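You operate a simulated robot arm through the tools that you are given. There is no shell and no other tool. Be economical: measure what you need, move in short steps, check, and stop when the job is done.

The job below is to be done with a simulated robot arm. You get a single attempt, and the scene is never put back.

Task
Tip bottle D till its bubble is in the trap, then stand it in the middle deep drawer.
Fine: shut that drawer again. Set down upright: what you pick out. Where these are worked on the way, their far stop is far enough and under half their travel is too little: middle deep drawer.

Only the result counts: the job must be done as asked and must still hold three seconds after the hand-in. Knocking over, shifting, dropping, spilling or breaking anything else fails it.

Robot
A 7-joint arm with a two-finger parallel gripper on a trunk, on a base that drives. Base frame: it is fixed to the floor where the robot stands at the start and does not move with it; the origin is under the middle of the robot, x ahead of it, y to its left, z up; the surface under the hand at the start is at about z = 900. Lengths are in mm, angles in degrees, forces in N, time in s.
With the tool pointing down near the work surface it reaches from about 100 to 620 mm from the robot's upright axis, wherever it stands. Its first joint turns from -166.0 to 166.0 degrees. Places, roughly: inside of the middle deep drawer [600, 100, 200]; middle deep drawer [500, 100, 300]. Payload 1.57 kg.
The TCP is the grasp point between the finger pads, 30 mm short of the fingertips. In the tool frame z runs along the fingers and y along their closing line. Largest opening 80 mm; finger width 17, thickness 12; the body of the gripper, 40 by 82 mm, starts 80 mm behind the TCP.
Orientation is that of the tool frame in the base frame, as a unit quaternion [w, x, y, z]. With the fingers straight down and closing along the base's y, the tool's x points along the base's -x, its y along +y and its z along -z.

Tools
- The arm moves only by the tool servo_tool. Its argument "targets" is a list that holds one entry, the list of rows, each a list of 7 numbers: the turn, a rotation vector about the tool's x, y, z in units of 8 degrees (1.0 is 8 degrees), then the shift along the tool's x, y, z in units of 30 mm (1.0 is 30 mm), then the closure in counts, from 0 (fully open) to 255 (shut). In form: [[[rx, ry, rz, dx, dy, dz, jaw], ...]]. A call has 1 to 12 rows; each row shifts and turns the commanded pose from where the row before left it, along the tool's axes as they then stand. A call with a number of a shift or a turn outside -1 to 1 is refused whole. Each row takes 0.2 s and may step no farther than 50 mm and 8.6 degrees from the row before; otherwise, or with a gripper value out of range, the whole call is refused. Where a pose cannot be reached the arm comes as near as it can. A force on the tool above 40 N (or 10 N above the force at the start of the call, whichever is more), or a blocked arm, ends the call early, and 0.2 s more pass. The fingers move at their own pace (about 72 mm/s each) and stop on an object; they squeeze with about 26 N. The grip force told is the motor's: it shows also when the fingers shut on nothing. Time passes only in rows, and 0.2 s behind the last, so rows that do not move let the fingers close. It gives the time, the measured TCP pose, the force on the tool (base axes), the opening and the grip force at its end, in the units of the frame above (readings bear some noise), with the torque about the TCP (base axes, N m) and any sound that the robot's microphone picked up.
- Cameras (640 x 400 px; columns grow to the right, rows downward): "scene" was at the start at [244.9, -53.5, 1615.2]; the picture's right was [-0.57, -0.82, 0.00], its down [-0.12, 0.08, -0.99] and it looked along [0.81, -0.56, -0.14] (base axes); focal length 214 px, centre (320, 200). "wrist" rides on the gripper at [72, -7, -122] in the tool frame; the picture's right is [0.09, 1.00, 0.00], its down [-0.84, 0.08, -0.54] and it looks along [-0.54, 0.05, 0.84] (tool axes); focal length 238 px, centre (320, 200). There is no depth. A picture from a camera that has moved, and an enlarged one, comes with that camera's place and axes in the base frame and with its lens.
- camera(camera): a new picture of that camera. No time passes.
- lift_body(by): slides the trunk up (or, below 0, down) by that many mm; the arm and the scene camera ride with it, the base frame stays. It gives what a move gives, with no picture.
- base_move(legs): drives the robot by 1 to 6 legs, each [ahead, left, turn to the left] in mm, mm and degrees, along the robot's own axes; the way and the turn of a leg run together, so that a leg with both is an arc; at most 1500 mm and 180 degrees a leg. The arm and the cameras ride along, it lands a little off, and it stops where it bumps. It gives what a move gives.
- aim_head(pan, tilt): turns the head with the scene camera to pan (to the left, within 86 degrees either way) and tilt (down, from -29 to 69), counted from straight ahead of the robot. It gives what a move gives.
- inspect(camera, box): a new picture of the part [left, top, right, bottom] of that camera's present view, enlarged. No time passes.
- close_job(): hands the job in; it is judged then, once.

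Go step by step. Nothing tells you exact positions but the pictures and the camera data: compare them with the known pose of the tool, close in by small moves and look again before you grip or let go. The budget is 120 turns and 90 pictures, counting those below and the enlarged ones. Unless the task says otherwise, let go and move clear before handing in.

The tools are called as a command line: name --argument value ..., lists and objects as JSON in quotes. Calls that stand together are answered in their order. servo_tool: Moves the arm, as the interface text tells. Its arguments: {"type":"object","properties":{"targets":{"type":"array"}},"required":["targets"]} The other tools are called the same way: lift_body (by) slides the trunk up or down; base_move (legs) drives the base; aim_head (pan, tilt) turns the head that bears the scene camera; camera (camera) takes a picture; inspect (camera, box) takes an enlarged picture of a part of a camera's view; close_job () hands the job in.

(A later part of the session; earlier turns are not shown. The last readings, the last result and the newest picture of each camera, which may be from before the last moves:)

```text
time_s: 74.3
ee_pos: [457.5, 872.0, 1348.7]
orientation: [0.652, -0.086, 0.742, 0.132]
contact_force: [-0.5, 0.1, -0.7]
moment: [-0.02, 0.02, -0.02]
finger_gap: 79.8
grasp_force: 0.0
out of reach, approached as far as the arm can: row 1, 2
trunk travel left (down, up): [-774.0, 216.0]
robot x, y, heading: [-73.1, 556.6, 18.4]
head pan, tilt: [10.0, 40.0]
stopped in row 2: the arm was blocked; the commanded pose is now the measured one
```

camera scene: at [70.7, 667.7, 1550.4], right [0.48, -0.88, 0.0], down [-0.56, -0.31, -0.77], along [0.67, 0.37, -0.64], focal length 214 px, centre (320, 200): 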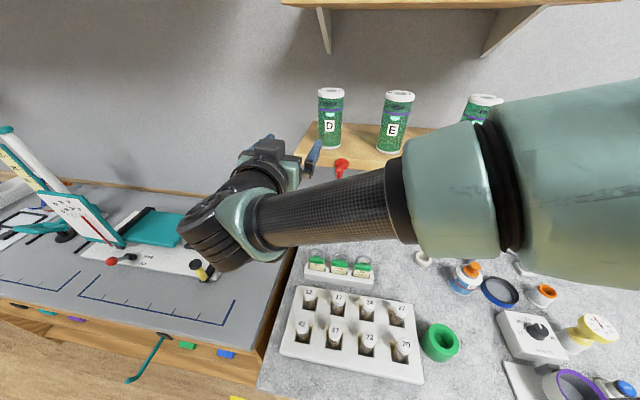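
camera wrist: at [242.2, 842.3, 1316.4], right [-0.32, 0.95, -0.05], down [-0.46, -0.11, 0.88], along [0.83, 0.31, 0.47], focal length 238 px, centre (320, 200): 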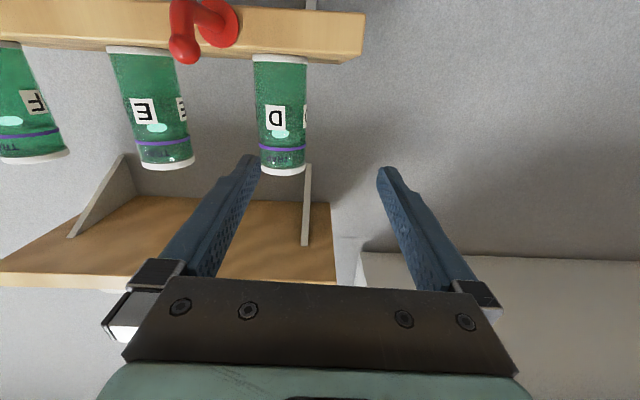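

The base still wasn't blocked, but the arm sagged when extending. Look again.

camera --camera "scene"

camera --camera "wrist"

```text
56 pictures are left
camera scene: at [161.2, 650.7, 1550.5], right [0.48, -0.88, 0.0], down [-0.57, -0.31, -0.77], along [0.67, 0.36, -0.64], focal length 214 px, centre (320, 200)
```

scene: 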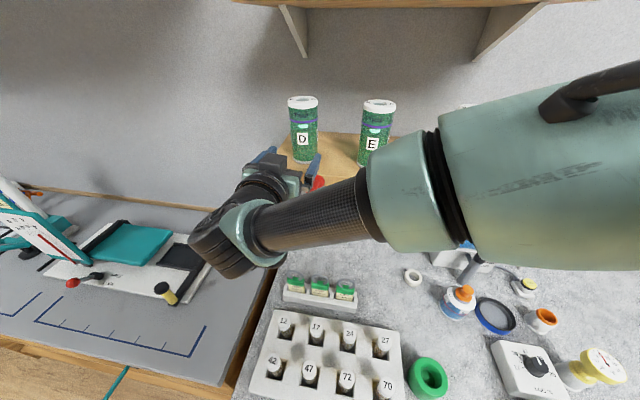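

```text
55 pictures are left
camera wrist: at [334.3, 831.5, 1291.2], right [-0.31, 0.95, -0.01], down [-0.42, -0.13, 0.9], along [0.85, 0.28, 0.44], focal length 238 px, centre (320, 200)
```

wrist: 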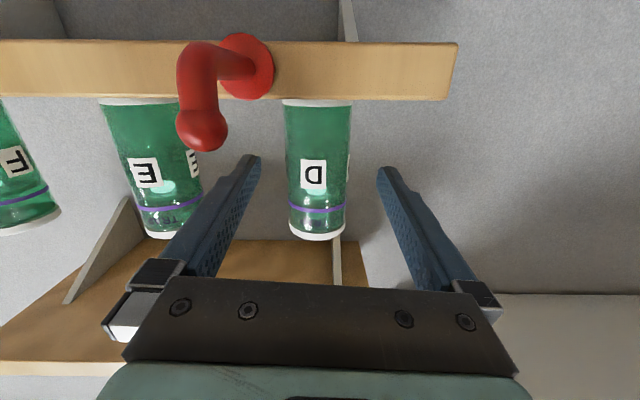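

D is exactly between the open fingers, 96 mm ahead. I'll raise 15 mm and creep forward with the base.

lift_body --by 15

base_move --legs '[[45, 0, 0]]'

camera --camera "wrist"

```text
time_s: 75.0
ee_pos: [457.7, 870.7, 1364.1]
orientation: [0.653, -0.085, 0.741, 0.131]
contact_force: [-0.3, 0.1, -0.1]
moment: [0.01, 0.01, 0.02]
finger_gap: 80.3
grasp_force: 0.0
trunk travel left (down, up): [-789.0, 201.0]
robot x, y, heading: [-71.7, 558.0, 18.2]
head pan, tilt: [10.0, 40.0]
```

```text
time_s: 75.9
ee_pos: [498.7, 884.6, 1364.9]
orientation: [0.653, -0.085, 0.741, 0.131]
contact_force: [0.3, 1.0, 0.6]
moment: [-0.01, 0.03, 0.0]
finger_gap: 80.0
grasp_force: 0.0
trunk travel left (down, up): [-789.0, 201.0]
robot x, y, heading: [-30.5, 571.0, 18.6]
head pan, tilt: [10.0, 40.0]
```

```text
54 pictures are left
camera wrist: at [376.7, 844.8, 1306.8], right [-0.31, 0.95, -0.01], down [-0.42, -0.13, 0.9], along [0.85, 0.28, 0.44], focal length 238 px, centre (320, 200)
```

wrist: 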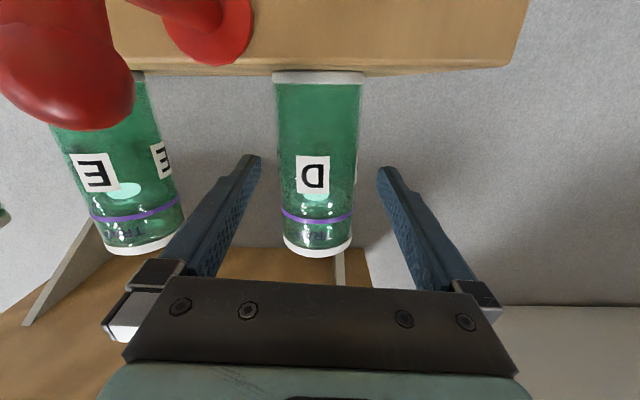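

The fingers flank D and the hook stays clear to the side. I'll creep the remaining ~50 mm.

base_move --legs '[[50, 0, 0]]'

camera --camera "wrist"

camera --camera "scene"

```text
time_s: 76.8
ee_pos: [546.2, 900.9, 1364.3]
orientation: [0.652, -0.086, 0.742, 0.133]
contact_force: [0.4, -0.7, -0.1]
moment: [-0.01, 0.01, 0.02]
finger_gap: 79.9
grasp_force: 0.0
trunk travel left (down, up): [-789.0, 201.0]
robot x, y, heading: [15.2, 590.1, 18.4]
head pan, tilt: [10.0, 40.0]
```

```text
53 pictures are left
camera wrist: at [422.6, 860.6, 1306.5], right [-0.31, 0.95, -0.01], down [-0.42, -0.13, 0.9], along [0.85, 0.28, 0.44], focal length 238 px, centre (320, 200)
```

wrist: 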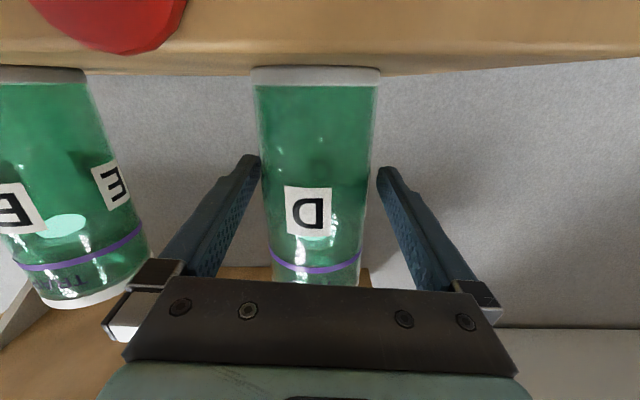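

```text
52 pictures are left
camera scene: at [249.5, 679.9, 1565.6], right [0.48, -0.88, 0.0], down [-0.56, -0.31, -0.77], along [0.67, 0.37, -0.64], focal length 214 px, centre (320, 200)
```

scene: 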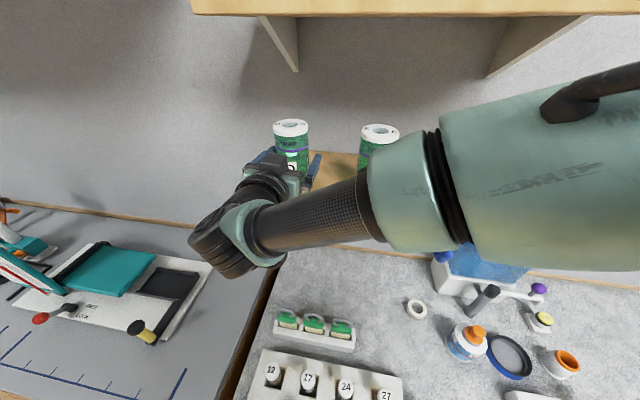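

D is at the TCP between the fingers (about 66–68 mm wide). Closing.

servo_tool --targets '[[[0, 0, 0, 0, 0, 0, 120], [0, 0, 0, 0, 0, 0, 255], [0, 0, 0, 0, 0, 0, 255]]]'

camera --camera "wrist"

```text
time_s: 77.6
ee_pos: [546.3, 902.7, 1362.5]
orientation: [0.652, -0.085, 0.741, 0.132]
contact_force: [-0.5, -0.1, 2.3]
moment: [-0.15, -0.05, 0.0]
finger_gap: 59.4
grasp_force: 26.3
trunk travel left (down, up): [-789.0, 201.0]
robot x, y, heading: [16.8, 584.4, 18.4]
head pan, tilt: [10.0, 40.0]
```

```text
51 pictures are left
camera wrist: at [422.7, 861.1, 1306.3], right [-0.31, 0.95, -0.01], down [-0.42, -0.13, 0.9], along [0.85, 0.28, 0.44], focal length 238 px, centre (320, 200)
```

wrist: 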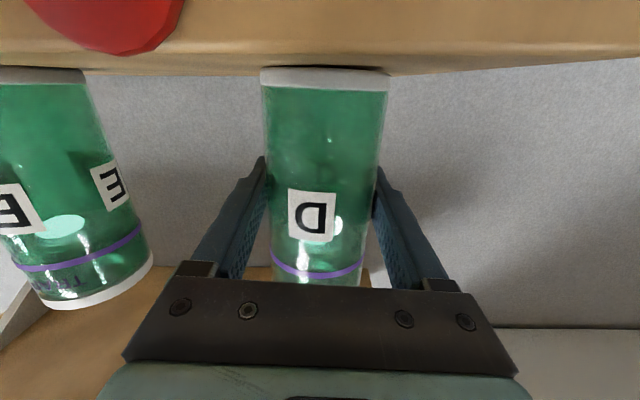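

Gripped at 59 mm. I'll lift 40 mm with the trunk and back straight out.

lift_body --by 40

base_move --legs '[[-280, 0, 0]]'

camera --camera "scene"

camera --camera "wrist"

```text
time_s: 78.4
ee_pos: [545.9, 901.5, 1406.1]
orientation: [0.654, -0.086, 0.74, 0.134]
contact_force: [0.1, 0.4, 8.2]
moment: [-0.23, 0.02, 0.0]
finger_gap: 57.0
grasp_force: 26.1
trunk travel left (down, up): [-829.0, 161.0]
robot x, y, heading: [13.0, 584.0, 18.3]
head pan, tilt: [10.0, 40.0]
```

```text
time_s: 80.4
ee_pos: [279.5, 814.0, 1401.2]
orientation: [0.651, -0.086, 0.742, 0.133]
contact_force: [1.1, -0.3, 0.2]
moment: [0.04, -0.03, -0.01]
finger_gap: 57.1
grasp_force: 26.2
trunk travel left (down, up): [-829.0, 161.0]
robot x, y, heading: [-254.6, 492.8, 18.3]
head pan, tilt: [10.0, 40.0]
```

```text
50 pictures are left
camera scene: at [-15.6, 591.9, 1605.3], right [0.48, -0.88, 0.0], down [-0.56, -0.31, -0.77], along [0.67, 0.37, -0.64], focal length 214 px, centre (320, 200)
```

scene: 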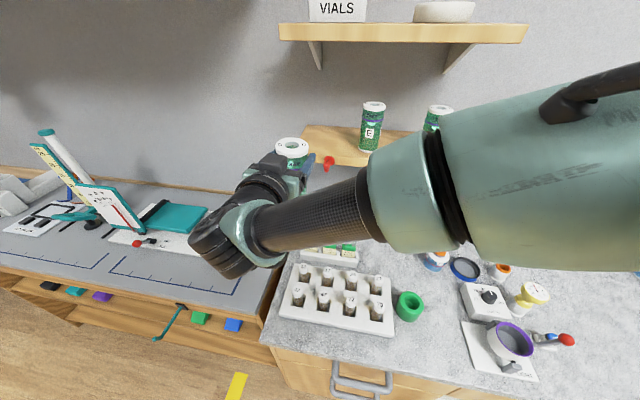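

```text
49 pictures are left
camera wrist: at [156.5, 773.1, 1345.5], right [-0.31, 0.95, -0.01], down [-0.42, -0.13, 0.9], along [0.85, 0.28, 0.44], focal length 238 px, centre (320, 200)
```

wrist: 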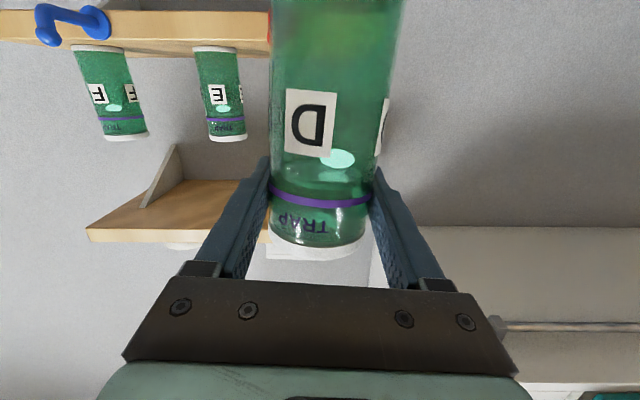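

The bottle slid down in the grip, so the fingers are now up near its top ring. I'll check whether it is stable before anything else.

servo_tool --targets '[[[0, 0, 0, 0, 0, 0, 255], [0, 0, 0, 0, 0, 0, 255], [0, 0, 0, 0, 0, 0, 255], [0, 0, 0, 0, 0, 0, 255], [0, 0, 0, 0, 0, 0, 255]]]'

inspect --camera "wrist" --box '[220, 0, 440, 290]'

```text
time_s: 81.6
ee_pos: [279.8, 812.7, 1403.7]
orientation: [0.651, -0.087, 0.742, 0.133]
contact_force: [0.3, 0.0, -1.1]
moment: [0.03, 0.04, 0.03]
finger_gap: 56.8
grasp_force: 25.4
trunk travel left (down, up): [-829.0, 161.0]
robot x, y, heading: [-251.6, 499.1, 18.4]
head pan, tilt: [10.0, 40.0]
```

```text
1.38 times, centred on (330, 145) of wrist
camera zoom: at [155.9, 773.0, 1345.5], right [-0.31, 0.95, -0.01], down [-0.42, -0.13, 0.9], along [0.85, 0.28, 0.44], focal length 329 px, centre (306, 276)
```

zoom: 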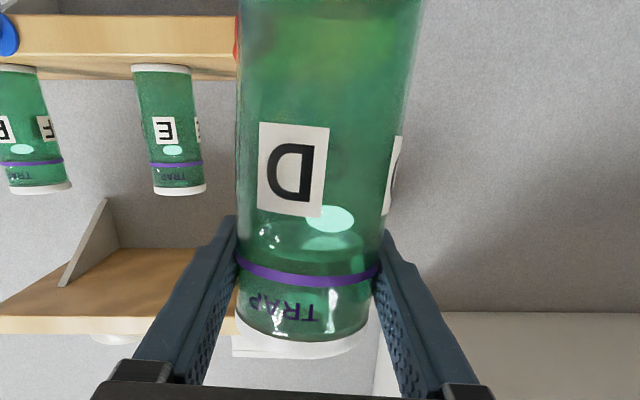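

It's stable now, the fingers just under the cap ring. I'll roll the hand about its own axis to tip the bottle sideways in steps, watching the bubble.

servo_tool --targets '[[[0, 0, 0.5, 0, 0, 0, 255], [0, 0, 0.7, 0, 0, 0, 255], [0, 0, 0.7, 0, 0, 0, 255], [0, 0, 0.7, 0, 0, 0, 255], [0, 0, 0.7, 0, 0, 0, 255], [0, 0, 0.4, 0, 0, 0, 255]]]'

inspect --camera "wrist" --box '[220, 0, 440, 290]'

```text
time_s: 83.0
ee_pos: [278.9, 814.5, 1400.8]
orientation: [0.595, 0.105, 0.74, 0.295]
contact_force: [-0.2, -0.4, -3.6]
moment: [-0.09, -0.03, 0.02]
finger_gap: 56.8
grasp_force: 25.8
trunk travel left (down, up): [-829.0, 161.0]
robot x, y, heading: [-249.8, 498.7, 18.8]
head pan, tilt: [10.0, 40.0]
```

```text
1.38 times, centred on (330, 145) of wrist
camera zoom: at [145.7, 807.6, 1354.0], right [-0.22, 0.85, 0.49], down [-0.3, -0.53, 0.79], along [0.93, 0.03, 0.37], focal length 329 px, centre (306, 276)
```

zoom: 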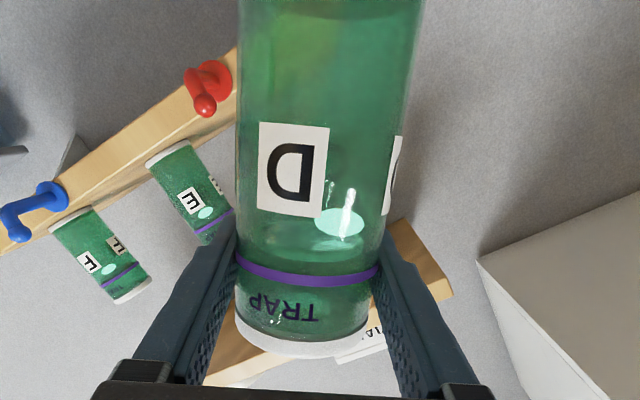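

At 30° the bubble crept slightly. I'll roll further and wait a little.

servo_tool --targets '[[[0, 0, 0.7, 0, 0, 0, 255], [0, 0, 0.7, 0, 0, 0, 255], [0, 0, 0.7, 0, 0, 0, 255], [0, 0, 0.7, 0, 0, 0, 255], [0, 0, 0.7, 0, 0, 0, 255], [0, 0, 0, 0, 0, 0, 255], [0, 0, 0, 0, 0, 0, 255], [0, 0, 0, 0, 0, 0, 255]]]'

inspect --camera "wrist" --box '[220, 0, 440, 290]'

```text
time_s: 84.8
ee_pos: [279.3, 813.1, 1402.2]
orientation: [0.505, 0.283, 0.692, 0.431]
contact_force: [-0.4, -0.2, -3.1]
moment: [-0.08, 0.0, 0.04]
finger_gap: 56.7
grasp_force: 26.0
trunk travel left (down, up): [-829.0, 161.0]
robot x, y, heading: [-251.0, 496.0, 18.7]
head pan, tilt: [10.0, 40.0]
```

```text
1.38 times, centred on (330, 145) of wrist
camera zoom: at [140.8, 832.1, 1378.2], right [-0.08, 0.54, 0.84], down [-0.24, -0.82, 0.52], along [0.97, -0.16, 0.19], focal length 329 px, centre (306, 276)
```

zoom: 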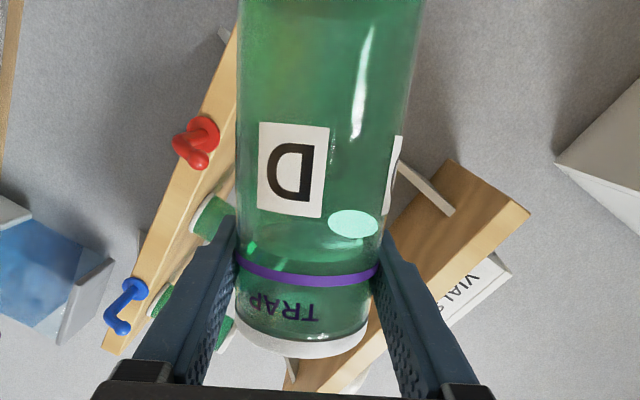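

At ~58° the bubble slides around the side but hardly along. I'll wait 2 s to see if it moves with time.

servo_tool --targets '[[[0, 0, 0, 0, 0, 0, 255], [0, 0, 0, 0, 0, 0, 255], [0, 0, 0, 0, 0, 0, 255], [0, 0, 0, 0, 0, 0, 255], [0, 0, 0, 0, 0, 0, 255], [0, 0, 0, 0, 0, 0, 255], [0, 0, 0, 0, 0, 0, 255], [0, 0, 0, 0, 0, 0, 255], [0, 0, 0, 0, 0, 0, 255], [0, 0, 0, 0, 0, 0, 255]]]'

inspect --camera "wrist" --box '[220, 0, 440, 290]'

```text
time_s: 87.0
ee_pos: [281.0, 813.4, 1401.3]
orientation: [0.506, 0.282, 0.692, 0.43]
contact_force: [0.2, -0.2, -4.3]
moment: [-0.13, -0.03, 0.0]
finger_gap: 57.0
grasp_force: 25.7
trunk travel left (down, up): [-829.0, 161.0]
robot x, y, heading: [-252.5, 496.0, 18.7]
head pan, tilt: [10.0, 40.0]
```

```text
1.38 times, centred on (330, 145) of wrist
camera zoom: at [140.8, 832.1, 1378.2], right [-0.08, 0.54, 0.84], down [-0.24, -0.82, 0.52], along [0.97, -0.16, 0.19], focal length 329 px, centre (306, 276)
```

zoom: 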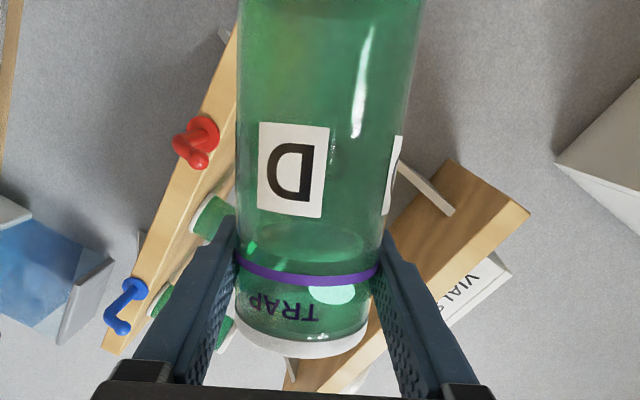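

The bubble is now past the purple line, in the trap. I'll wait a moment, then roll back upright and check it stays.

servo_tool --targets '[[[0, 0, 0, 0, 0, 0, 255], [0, 0, 0, 0, 0, 0, 255], [0, 0, 0, 0, 0, 0, 255], [0, 0, 0, 0, 0, 0, 255]]]'

inspect --camera "wrist" --box '[220, 0, 440, 290]'

servo_tool --targets '[[[0, 0, -0.7, 0, 0, 0, 255], [0, 0, -0.7, 0, 0, 0, 255], [0, 0, -0.7, 0, 0, 0, 255], [0, 0, -0.7, 0, 0, 0, 255], [0, 0, -0.7, 0, 0, 0, 255], [0, 0, -0.7, 0, 0, 0, 255], [0, 0, -0.7, 0, 0, 0, 255], [0, 0, -0.7, 0, 0, 0, 255], [0, 0, -0.7, 0, 0, 0, 255], [0, 0, -0.7, 0, 0, 0, 255], [0, 0, -0.2, 0, 0, 0, 255], [0, 0, 0, 0, 0, 0, 255]]]'

inspect --camera "wrist" --box '[220, 0, 440, 290]'

```text
time_s: 88.0
ee_pos: [278.8, 813.4, 1402.0]
orientation: [0.506, 0.281, 0.692, 0.431]
contact_force: [0.1, 0.2, -3.2]
moment: [-0.13, 0.02, -0.06]
finger_gap: 56.8
grasp_force: 25.8
trunk travel left (down, up): [-829.0, 161.0]
robot x, y, heading: [-253.5, 495.2, 18.7]
head pan, tilt: [10.0, 40.0]
```

```text
1.38 times, centred on (330, 145) of wrist
camera zoom: at [140.8, 832.1, 1378.2], right [-0.08, 0.54, 0.84], down [-0.24, -0.82, 0.52], along [0.97, -0.16, 0.19], focal length 329 px, centre (306, 276)
```

zoom: 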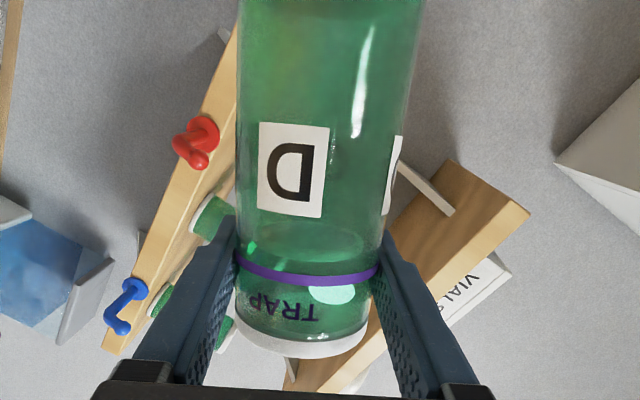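

```text
time_s: 90.6
ee_pos: [276.6, 814.7, 1389.8]
orientation: [0.639, -0.085, 0.752, 0.137]
contact_force: [0.1, -0.2, -3.5]
moment: [-0.04, 0.0, 0.02]
finger_gap: 56.8
grasp_force: 25.9
trunk travel left (down, up): [-829.0, 161.0]
robot x, y, heading: [-251.7, 496.1, 18.7]
head pan, tilt: [10.0, 40.0]
```

```text
1.38 times, centred on (330, 145) of wrist
camera zoom: at [152.0, 773.9, 1336.2], right [-0.32, 0.95, 0.01], down [-0.39, -0.14, 0.91], along [0.86, 0.29, 0.42], focal length 329 px, centre (306, 276)
```

zoom: 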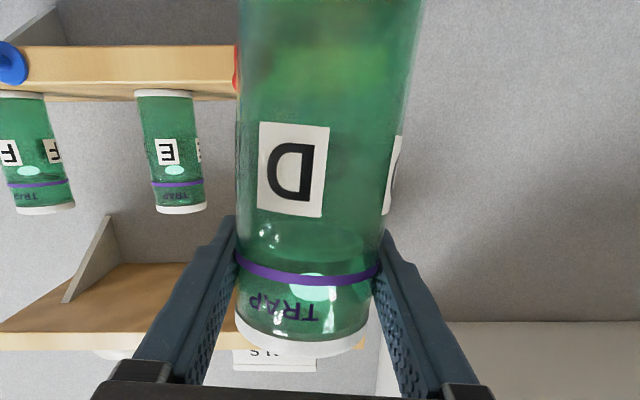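

The bubble stays in the trap with the bottle upright. To get a top grip for the drawer, I'll set the bottle down on the clear counter stretch right of centre, standing to the right of the open drawer. First I drive around the drawer.

base_move --legs '[[-440, 0, 0], [0, -1290, 0]]'

aim_head --pan 0 --tilt 45

camera --camera "scene"

inspect --camera "wrist" --box '[220, 0, 440, 290]'

```text
time_s: 99.2
ee_pos: [265.7, -536.4, 1390.5]
orientation: [0.641, -0.077, 0.752, 0.131]
contact_force: [-0.1, -0.4, -3.7]
moment: [-0.01, 0.01, -0.02]
finger_gap: 57.0
grasp_force: 25.8
trunk travel left (down, up): [-829.0, 161.0]
robot x, y, heading: [-266.1, -844.6, 17.6]
head pan, tilt: [10.0, 40.0]
```

```text
time_s: 99.9
ee_pos: [265.8, -536.0, 1388.3]
orientation: [0.639, -0.077, 0.754, 0.132]
contact_force: [-0.1, 0.6, -3.8]
moment: [0.01, -0.02, 0.01]
finger_gap: 57.0
grasp_force: 26.4
trunk travel left (down, up): [-829.0, 161.0]
robot x, y, heading: [-265.5, -841.9, 17.5]
head pan, tilt: [0.0, 45.0]
```

```text
42 pictures are left
camera scene: at [-29.5, -767.8, 1598.6], right [0.31, -0.95, 0.0], down [-0.67, -0.22, -0.71], along [0.68, 0.22, -0.7], focal length 214 px, centre (320, 200)
```

scene: 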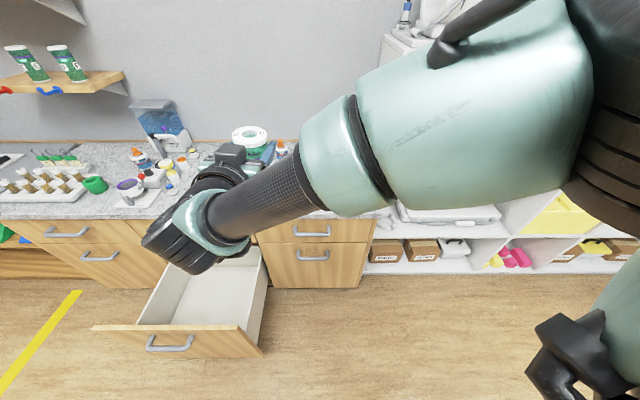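

```text
1.38 times, centred on (330, 145) of wrist
camera zoom: at [139.0, -574.8, 1334.9], right [-0.3, 0.95, 0.01], down [-0.39, -0.13, 0.91], along [0.87, 0.27, 0.41], focal length 329 px, centre (306, 276)
```

zoom: 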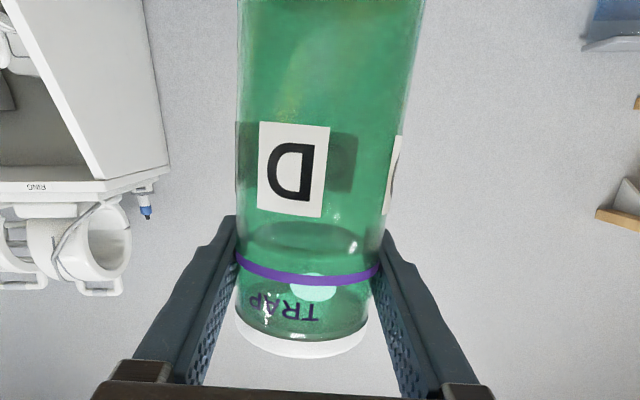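

Bottle fine, bubble still trapped. I'll move right 40, ahead 570, then turn left 36° to bring the bottle over the clear counter patch at about lateral −300.

base_move --legs '[[0, -40, 0], [560, 0, 0], [0, 0, 36]]'

aim_head --pan 20 --tilt 50

camera --camera "scene"

```text
time_s: 105.4
ee_pos: [534.4, -146.6, 1388.1]
orientation: [0.568, -0.305, 0.693, 0.322]
contact_force: [0.0, -0.1, -3.0]
moment: [-0.01, 0.0, 0.01]
finger_gap: 56.9
grasp_force: 26.0
trunk travel left (down, up): [-829.0, 161.0]
robot x, y, heading: [285.5, -712.2, 53.7]
head pan, tilt: [0.0, 45.0]
```

```text
time_s: 106.2
ee_pos: [533.6, -146.9, 1386.7]
orientation: [0.566, -0.305, 0.694, 0.323]
contact_force: [0.1, 0.3, -3.9]
moment: [-0.02, 0.0, 0.02]
finger_gap: 57.0
grasp_force: 25.7
trunk travel left (down, up): [-829.0, 161.0]
robot x, y, heading: [282.1, -706.5, 53.6]
head pan, tilt: [20.0, 50.0]
```

```text
40 pictures are left
camera scene: at [406.0, -499.1, 1591.2], right [0.96, -0.28, 0.0], down [-0.22, -0.74, -0.64], along [0.18, 0.62, -0.77], focal length 214 px, centre (320, 200)
```

scene: 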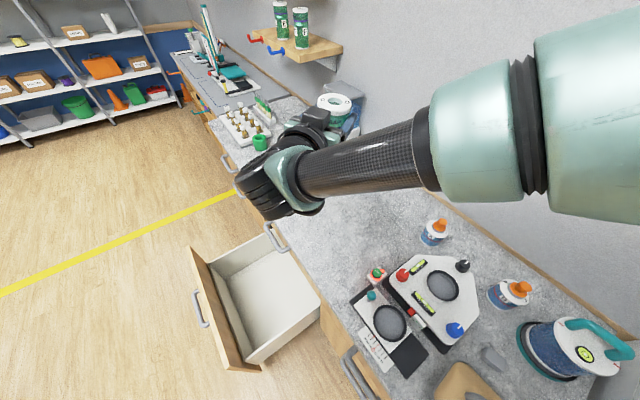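

The bottle hangs over bare counter at (534, −147). I'll level it slightly and lower with the trunk in stages, checking the wrist view.

servo_tool --targets '[[[0, -0.2, 0, 0, 0, 0, 255]]]'

lift_body --by -320

camera --camera "scene"

camera --camera "wrist"

```text
time_s: 106.6
ee_pos: [535.4, -147.7, 1381.0]
orientation: [0.569, -0.299, 0.692, 0.328]
contact_force: [-0.2, 0.3, -3.7]
moment: [0.01, -0.02, 0.04]
finger_gap: 57.0
grasp_force: 25.9
trunk travel left (down, up): [-829.0, 161.0]
robot x, y, heading: [283.4, -712.1, 53.8]
head pan, tilt: [20.0, 50.0]
```

```text
time_s: 109.8
ee_pos: [533.0, -148.6, 1060.1]
orientation: [0.569, -0.301, 0.692, 0.327]
contact_force: [-0.1, -0.5, -3.4]
moment: [0.0, -0.03, 0.02]
finger_gap: 56.7
grasp_force: 25.6
trunk travel left (down, up): [-509.0, 481.0]
robot x, y, heading: [286.5, -714.8, 53.8]
head pan, tilt: [20.0, 50.0]
```

```text
39 pictures are left
camera scene: at [405.8, -499.2, 1271.2], right [0.96, -0.28, 0.0], down [-0.21, -0.74, -0.64], along [0.18, 0.62, -0.77], focal length 214 px, centre (320, 200)
```

scene: 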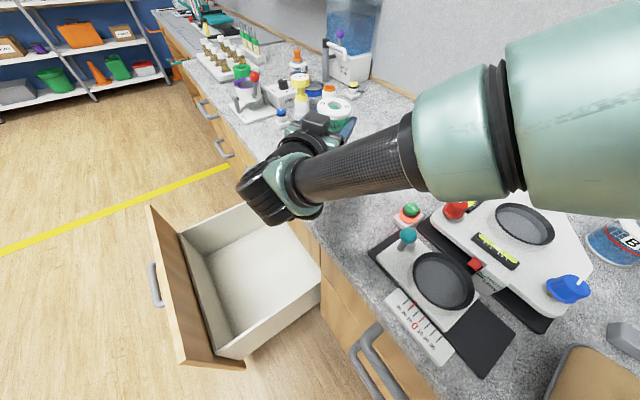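

```text
38 pictures are left
camera wrist: at [453.8, -251.6, 1006.0], right [-0.8, 0.6, 0.02], down [-0.24, -0.35, 0.91], along [0.55, 0.72, 0.42], focal length 238 px, centre (320, 200)
```

wrist: 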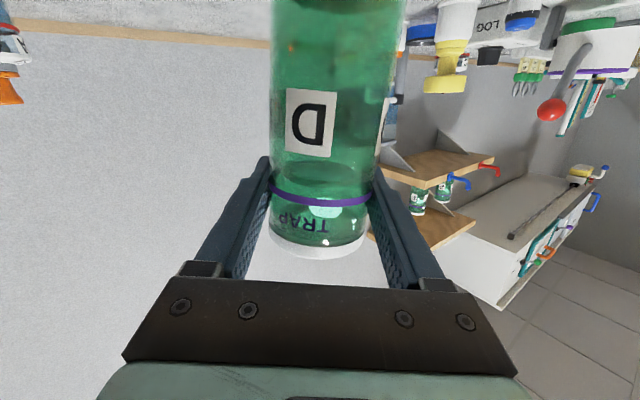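

All clear. Lowering to contact in small steps.

lift_body --by -45

camera --camera "wrist"

camera --camera "scene"

```text
time_s: 110.7
ee_pos: [532.2, -148.7, 1015.4]
orientation: [0.57, -0.3, 0.692, 0.327]
contact_force: [0.1, -0.2, -3.0]
moment: [-0.04, 0.01, 0.0]
finger_gap: 56.8
grasp_force: 25.8
trunk travel left (down, up): [-464.0, 526.0]
robot x, y, heading: [289.0, -709.3, 53.9]
head pan, tilt: [20.0, 50.0]
```

```text
37 pictures are left
camera wrist: at [453.7, -251.7, 960.9], right [-0.8, 0.6, 0.02], down [-0.24, -0.35, 0.91], along [0.55, 0.72, 0.42], focal length 238 px, centre (320, 200)
```

wrist: 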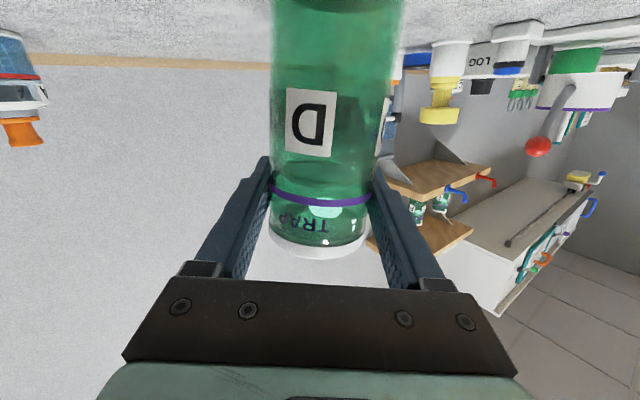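

```text
36 pictures are left
camera scene: at [405.8, -499.2, 1226.2], right [0.96, -0.28, 0.0], down [-0.21, -0.74, -0.64], along [0.18, 0.62, -0.77], focal length 214 px, centre (320, 200)
```

scene: 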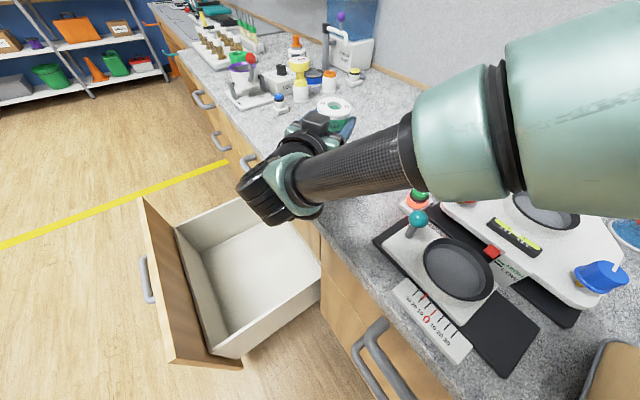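

Not touching yet. Continue with small steps.

lift_body --by -8

lift_body --by -5

lift_body --by -4

```text
time_s: 111.2
ee_pos: [532.9, -148.5, 1006.3]
orientation: [0.569, -0.301, 0.692, 0.327]
contact_force: [0.1, -0.9, -4.0]
moment: [-0.01, -0.03, -0.01]
finger_gap: 56.5
grasp_force: 26.6
trunk travel left (down, up): [-456.0, 534.0]
robot x, y, heading: [282.4, -710.8, 53.6]
head pan, tilt: [20.0, 50.0]
```

```text
time_s: 111.8
ee_pos: [532.8, -148.9, 1004.1]
orientation: [0.57, -0.299, 0.691, 0.327]
contact_force: [0.4, -0.1, 5.0]
moment: [-0.1, -0.11, -0.01]
finger_gap: 56.9
grasp_force: 26.1
trunk travel left (down, up): [-451.0, 539.0]
robot x, y, heading: [280.5, -708.9, 53.5]
head pan, tilt: [20.0, 50.0]
```

```text
time_s: 112.3
ee_pos: [532.1, -148.1, 1000.7]
orientation: [0.571, -0.3, 0.689, 0.33]
contact_force: [0.5, 2.4, 18.0]
moment: [-0.11, -0.31, 0.03]
finger_gap: 57.0
grasp_force: 26.4
trunk travel left (down, up): [-447.0, 543.0]
robot x, y, heading: [285.9, -710.6, 54.1]
head pan, tilt: [20.0, 50.0]
```

The bottle touched down. I'll relieve slightly, open the fingers and check that it stands.

lift_body --by 3

servo_tool --targets '[[[0, 0, 0, 0, 0, 0, 120], [0, 0, 0, 0, 0, 0, 60], [0, 0, 0, 0, 0, 0, 0], [0, 0, 0, 0, 0, 0, 0]]]'

camera --camera "wrist"

```text
time_s: 112.8
ee_pos: [532.3, -148.9, 1001.5]
orientation: [0.57, -0.301, 0.691, 0.327]
contact_force: [0.7, 4.2, 8.8]
moment: [0.28, -0.17, 0.04]
finger_gap: 56.8
grasp_force: 26.2
trunk travel left (down, up): [-450.0, 540.0]
robot x, y, heading: [282.6, -708.2, 53.7]
head pan, tilt: [20.0, 50.0]
```

```text
time_s: 113.8
ee_pos: [533.1, -149.2, 1002.1]
orientation: [0.57, -0.301, 0.692, 0.327]
contact_force: [-1.4, 0.5, 1.0]
moment: [-0.02, -0.01, 0.0]
finger_gap: 80.1
grasp_force: 0.1
trunk travel left (down, up): [-450.0, 540.0]
robot x, y, heading: [284.9, -709.0, 53.7]
head pan, tilt: [20.0, 50.0]
```

```text
35 pictures are left
camera wrist: at [453.5, -251.8, 947.0], right [-0.8, 0.6, 0.02], down [-0.24, -0.35, 0.91], along [0.55, 0.72, 0.42], focal length 238 px, centre (320, 200)
```

wrist: 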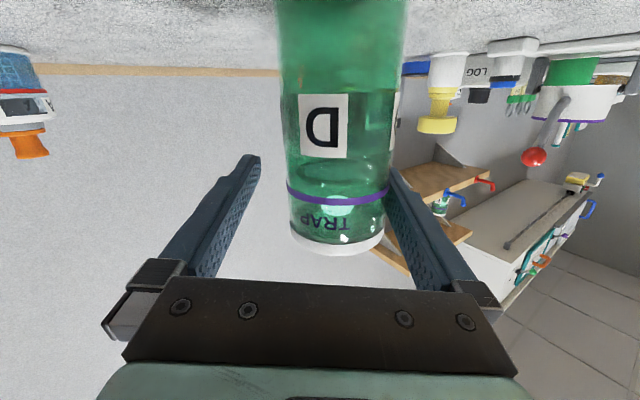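

The bottle stands, nearer the left finger. I'll centre the fingers, back straight out, raise, and turn the tool to point down.

servo_tool --targets '[[[0, 0, 0, 0, 0.36, 0, 0]]]'

base_move --legs '[[-200, 0, 0]]'

lift_body --by 250

servo_tool --targets '[[[0, 1, 0, 0, 0, 0, 0], [0, 1, 0, 0, 0, 0, 0], [0, 1, 0, 0, 0, 0, 0], [0, 1, 0, 0, 0, 0, 0], [0, 1, 0, 0, 0, 0, 0], [0, 1, 0, 0, 0, 0, 0], [0, 1, 0, 0, 0, 0, 0], [0, 1, 0, 0, 0, 0, 0], [0, 1, 0, 0, 0, 0, 0], [0, 1, 0, 0, 0, 0, 0], [0, 0.35, 0, 0, 0, 0, 0]]]'

camera --camera "wrist"

camera --camera "scene"

```text
time_s: 114.2
ee_pos: [527.2, -140.7, 1009.3]
orientation: [0.576, -0.3, 0.687, 0.327]
contact_force: [-0.5, -0.5, 0.1]
moment: [-0.02, 0.02, -0.03]
finger_gap: 79.9
grasp_force: 0.2
trunk travel left (down, up): [-450.0, 540.0]
robot x, y, heading: [285.9, -712.5, 53.8]
head pan, tilt: [20.0, 50.0]
```

```text
time_s: 115.8
ee_pos: [406.7, -303.0, 1008.8]
orientation: [0.575, -0.302, 0.686, 0.328]
contact_force: [-0.3, 0.6, 0.5]
moment: [-0.01, 0.0, -0.02]
finger_gap: 80.2
grasp_force: 0.1
trunk travel left (down, up): [-450.0, 540.0]
robot x, y, heading: [167.4, -867.4, 53.7]
head pan, tilt: [20.0, 50.0]
```

```text
time_s: 118.4
ee_pos: [405.5, -301.7, 1257.4]
orientation: [0.575, -0.302, 0.686, 0.328]
contact_force: [0.2, -0.7, 0.5]
moment: [-0.01, -0.01, 0.0]
finger_gap: 79.8
grasp_force: 0.0
trunk travel left (down, up): [-700.0, 290.0]
robot x, y, heading: [168.4, -869.2, 54.0]
head pan, tilt: [20.0, 50.0]
```

```text
time_s: 120.8
ee_pos: [405.8, -301.4, 1259.1]
orientation: [-0.023, -0.444, 0.895, 0.046]
contact_force: [-0.2, 0.3, -1.3]
moment: [-0.03, 0.01, 0.02]
finger_gap: 80.1
grasp_force: 0.1
trunk travel left (down, up): [-700.0, 290.0]
robot x, y, heading: [163.9, -870.0, 53.6]
head pan, tilt: [20.0, 50.0]
```

```text
34 pictures are left
camera wrist: at [376.8, -370.8, 1380.6], right [-0.84, 0.53, 0.1], down [0.49, 0.68, 0.55], along [0.22, 0.51, -0.83], focal length 238 px, centre (320, 200)
```

wrist: 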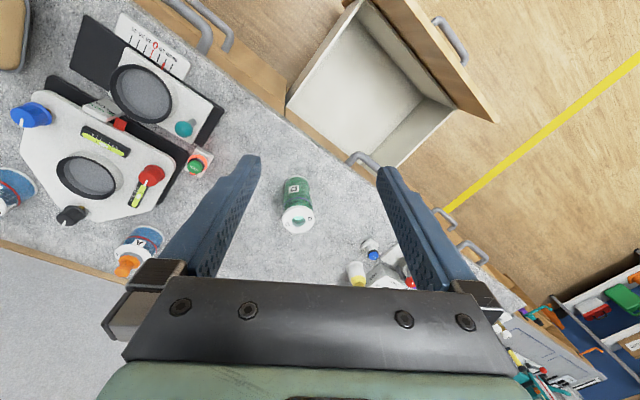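

```text
33 pictures are left
camera scene: at [286.9, -661.0, 1462.3], right [0.96, -0.28, 0.0], down [-0.21, -0.74, -0.64], along [0.18, 0.62, -0.77], focal length 214 px, centre (320, 200)
```

scene: 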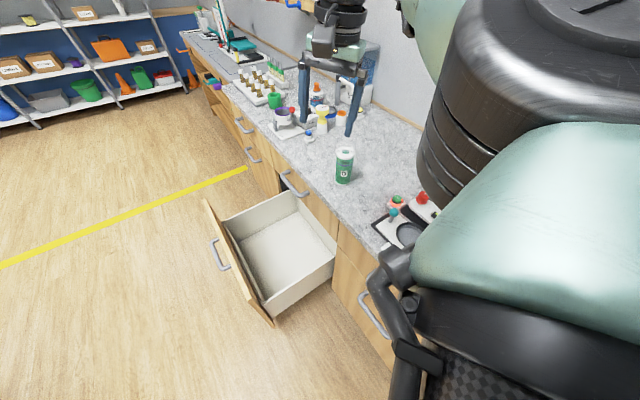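

The bottle stands at (524, −141). I'll square the tool vertically, pull the hand in 60 mm, and drive so it sits above the bottle.

servo_tool --targets '[[[0.74, 0, 0, 0, 0, 0, 0], [0, 0, 0, 1, 0, 0, 0], [0, 0, 0, 1, 0, 0, 0]]]'

base_move --legs '[[258, 0, 0]]'

camera --camera "wrist"

```text
time_s: 121.6
ee_pos: [368.8, -347.7, 1259.9]
orientation: [0.002, -0.444, 0.896, -0.001]
contact_force: [-0.8, -0.5, 0.5]
moment: [0.01, 0.03, -0.01]
finger_gap: 80.0
grasp_force: 0.1
trunk travel left (down, up): [-700.0, 290.0]
robot x, y, heading: [165.7, -873.3, 53.6]
head pan, tilt: [20.0, 50.0]
```

```text
time_s: 123.4
ee_pos: [521.9, -142.0, 1257.5]
orientation: [0.0, -0.443, 0.897, 0.0]
contact_force: [-0.2, 0.2, 0.4]
moment: [0.0, 0.02, -0.01]
finger_gap: 80.2
grasp_force: 0.0
trunk travel left (down, up): [-700.0, 290.0]
robot x, y, heading: [318.4, -668.5, 53.8]
head pan, tilt: [20.0, 50.0]
```

```text
32 pictures are left
camera wrist: at [483.2, -203.3, 1381.5], right [-0.85, 0.53, 0.0], down [0.45, 0.71, 0.54], along [0.29, 0.46, -0.84], focal length 238 px, centre (320, 200)
```

wrist: 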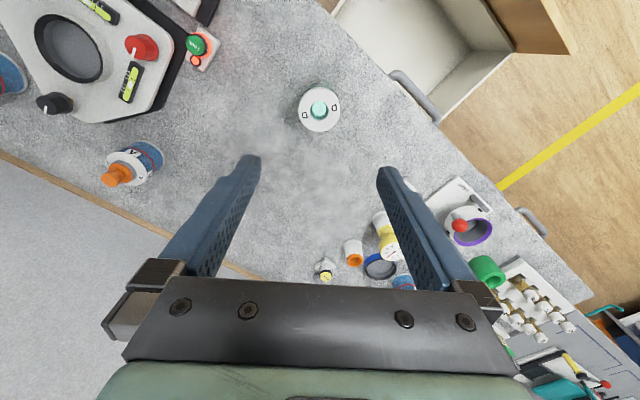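

The tool is straight above the bottle. Lowering in two steps.

lift_body --by -205

camera --camera "wrist"

```text
time_s: 125.7
ee_pos: [521.9, -142.7, 1054.3]
orientation: [0.001, -0.443, 0.896, 0.001]
contact_force: [0.4, -1.2, 0.0]
moment: [-0.02, 0.0, -0.02]
finger_gap: 80.1
grasp_force: 0.0
trunk travel left (down, up): [-495.0, 495.0]
robot x, y, heading: [318.5, -664.6, 53.6]
head pan, tilt: [20.0, 50.0]
```

```text
31 pictures are left
camera wrist: at [483.0, -203.6, 1176.7], right [-0.85, 0.53, 0.0], down [0.45, 0.71, 0.54], along [0.29, 0.46, -0.84], focal length 238 px, centre (320, 200)
```

wrist: 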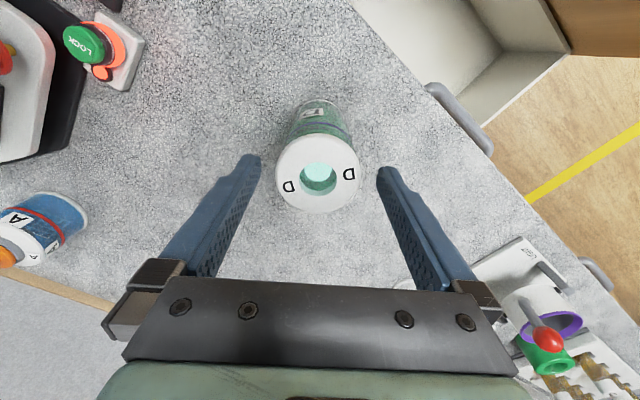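

Well centred. Down another 78 mm and close.

lift_body --by -78

servo_tool --targets '[[[0, 0, 0, 0, 0, 0, 120], [0, 0, 0, 0, 0, 0, 255], [0, 0, 0, 0, 0, 0, 255], [0, 0, 0, 0, 0, 0, 255]]]'

lift_body --by 30

camera --camera "wrist"

```text
time_s: 126.8
ee_pos: [522.2, -141.4, 976.1]
orientation: [0.0, -0.443, 0.896, 0.001]
contact_force: [-0.2, 1.2, 0.4]
moment: [0.01, 0.01, -0.03]
finger_gap: 80.1
grasp_force: 0.0
trunk travel left (down, up): [-417.0, 573.0]
robot x, y, heading: [317.1, -664.6, 53.7]
head pan, tilt: [20.0, 50.0]
```

```text
time_s: 127.8
ee_pos: [523.6, -144.6, 975.6]
orientation: [0.001, -0.443, 0.897, 0.0]
contact_force: [1.1, -1.4, 0.5]
moment: [-0.02, 0.01, -0.01]
finger_gap: 56.8
grasp_force: 25.9
trunk travel left (down, up): [-417.0, 573.0]
robot x, y, heading: [313.7, -663.7, 53.5]
head pan, tilt: [20.0, 50.0]
```

```text
time_s: 128.6
ee_pos: [522.0, -140.8, 1005.9]
orientation: [0.001, -0.442, 0.897, 0.0]
contact_force: [-0.2, 0.7, -3.8]
moment: [-0.03, 0.04, 0.0]
finger_gap: 57.1
grasp_force: 25.6
trunk travel left (down, up): [-447.0, 543.0]
robot x, y, heading: [317.5, -663.9, 53.8]
head pan, tilt: [20.0, 50.0]
```

```text
30 pictures are left
camera wrist: at [483.2, -203.2, 1128.4], right [-0.85, 0.53, 0.0], down [0.45, 0.71, 0.54], along [0.29, 0.46, -0.84], focal length 238 px, centre (320, 200)
```

wrist: 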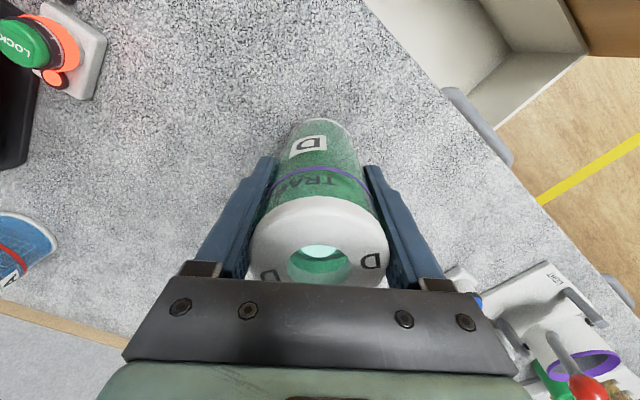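

Held firmly from above, base about 77 mm under the TCP. I'll raise, turn back to face the cabinet, back off and shift left so the bottle hangs over the open drawer.

lift_body --by 300

base_move --legs '[[0, 0, -35], [-480, 0, 0], [0, 495, 0]]'

aim_head --pan 0 --tilt 60

camera --camera "wrist"

camera --camera "scene"

```text
time_s: 131.6
ee_pos: [522.0, -142.7, 1304.8]
orientation: [0.001, -0.443, 0.896, 0.0]
contact_force: [-0.3, 0.1, -2.5]
moment: [-0.03, 0.08, 0.02]
finger_gap: 57.0
grasp_force: 26.2
trunk travel left (down, up): [-747.0, 243.0]
robot x, y, heading: [320.2, -665.0, 53.9]
head pan, tilt: [20.0, 50.0]
```

```text
time_s: 138.6
ee_pos: [164.3, -34.6, 1306.3]
orientation: [0.001, -0.158, 0.987, -0.001]
contact_force: [1.0, 0.2, -3.7]
moment: [-0.01, 0.02, 0.02]
finger_gap: 56.8
grasp_force: 25.6
trunk travel left (down, up): [-747.0, 243.0]
robot x, y, heading: [-299.8, -346.1, 19.4]
head pan, tilt: [20.0, 50.0]
```

```text
time_s: 139.4
ee_pos: [165.7, -33.7, 1305.0]
orientation: [0.001, -0.158, 0.987, -0.001]
contact_force: [0.7, 0.8, -2.7]
moment: [-0.02, -0.01, -0.02]
finger_gap: 56.8
grasp_force: 26.2
trunk travel left (down, up): [-747.0, 243.0]
robot x, y, heading: [-300.0, -346.7, 19.3]
head pan, tilt: [0.0, 60.0]
```

```text
29 pictures are left
camera wrist: at [97.7, -62.1, 1428.4], right [-0.4, 0.92, 0.0], down [0.77, 0.34, 0.54], along [0.5, 0.22, -0.84], focal length 238 px, centre (320, 200)
```

wrist: 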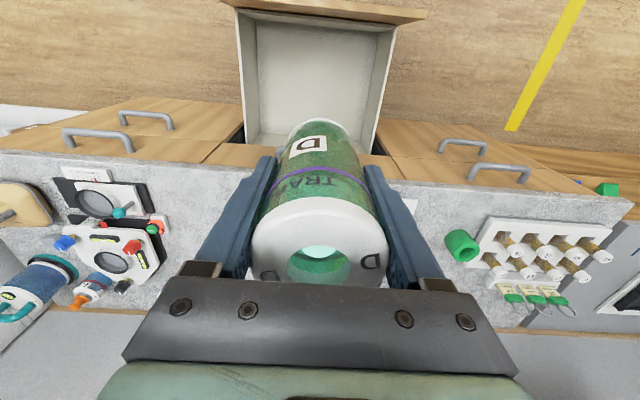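

```text
28 pictures are left
camera scene: at [-77.1, -271.9, 1496.7], right [0.33, -0.94, 0.0], down [-0.82, -0.29, -0.5], along [0.47, 0.17, -0.87], focal length 214 px, centre (320, 200)
```

scene: 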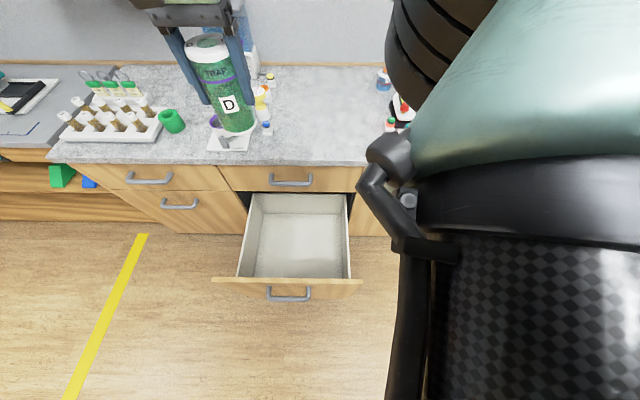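

The bottle hangs above the drawer opening. I'll zoom in to measure the drawer's floor depth and extents.

inspect --camera "wrist" --box '[220, 0, 420, 125]'

inspect --camera "scene" --box '[200, 160, 380, 310]'

```text
3.20 times, centred on (320, 62) of wrist
camera zoom: at [97.7, -62.1, 1428.4], right [-0.4, 0.92, 0.0], down [0.77, 0.34, 0.54], along [0.5, 0.22, -0.84], focal length 763 px, centre (320, 640)
```

zoom: 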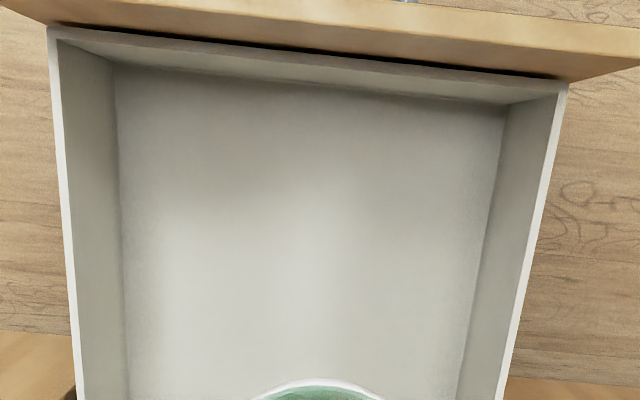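

```text
2.67 times, centred on (290, 235) of scene
camera zoom: at [-77.1, -271.9, 1496.7], right [0.33, -0.94, 0.0], down [-0.82, -0.29, -0.5], along [0.47, 0.17, -0.87], focal length 572 px, centre (400, 107)
```

zoom: 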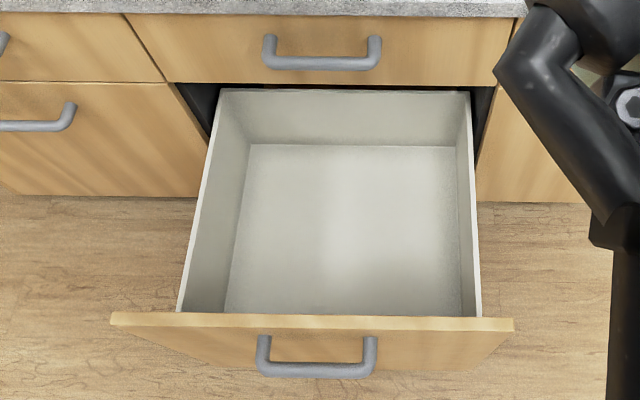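

Drawer interior is centred under the bottle laterally. I'll drive 45 mm ahead and lower by the arm first so the forearm slopes down from above.

base_move --legs '[[45, 0, 0]]'

servo_tool --targets '[[[0, 0, 0, 0, 0, 1, 255], [0, 0, 0, 0, 0, 1, 255], [0, 0, 0, 0, 0, 1, 255], [0, 0, 0, 0, 0, 1, 255], [0, 0, 0, 0, 0, 1, 255], [0, 0, 0, 0, 0, 1, 255], [0, 0, 0, 0, 0, 1, 255], [0, 0, 0, 0, 0, 1, 255], [0, 0, 0, 0, 0, 1, 255], [0, 0, 0, 0, 0, 1, 255], [0, 0, 0, 0, 0, 1, 255], [0, 0, 0, 0, 0, 1, 255]]]'

camera --camera "scene"

camera --camera "wrist"

```text
time_s: 140.3
ee_pos: [206.4, -19.0, 1307.1]
orientation: [0.002, -0.158, 0.987, -0.001]
contact_force: [-0.3, -0.2, -3.3]
moment: [-0.03, 0.03, 0.01]
finger_gap: 56.9
grasp_force: 26.2
trunk travel left (down, up): [-747.0, 243.0]
robot x, y, heading: [-261.1, -333.0, 19.4]
head pan, tilt: [0.0, 60.0]
```

```text
time_s: 142.9
ee_pos: [208.2, -18.3, 944.4]
orientation: [0.001, -0.158, 0.987, -0.001]
contact_force: [0.2, 0.1, -3.7]
moment: [-0.03, 0.03, 0.01]
finger_gap: 57.0
grasp_force: 26.2
trunk travel left (down, up): [-747.0, 243.0]
robot x, y, heading: [-258.0, -334.3, 19.4]
head pan, tilt: [0.0, 60.0]
```

```text
25 pictures are left
camera scene: at [-34.6, -256.7, 1496.6], right [0.33, -0.94, 0.0], down [-0.82, -0.29, -0.5], along [0.47, 0.16, -0.87], focal length 214 px, centre (320, 200)
```

scene: 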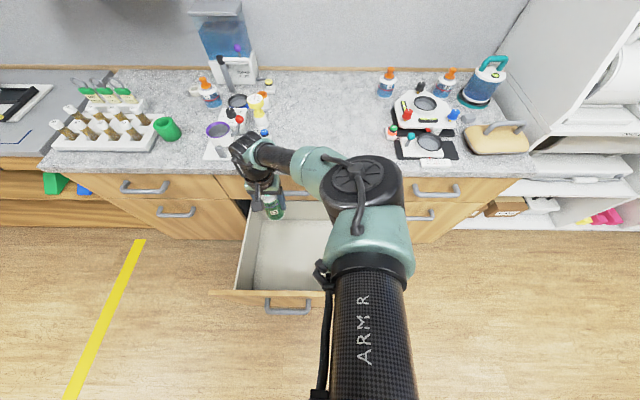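

```text
24 pictures are left
camera wrist: at [141.4, -46.9, 1066.7], right [-0.4, 0.92, 0.0], down [0.77, 0.34, 0.54], along [0.5, 0.22, -0.84], focal length 238 px, centre (320, 200)
```

wrist: 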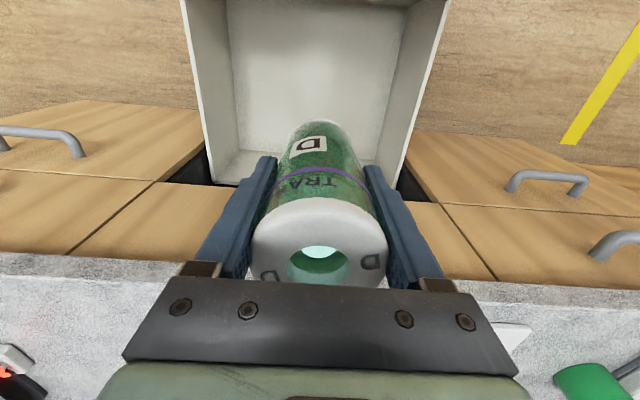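

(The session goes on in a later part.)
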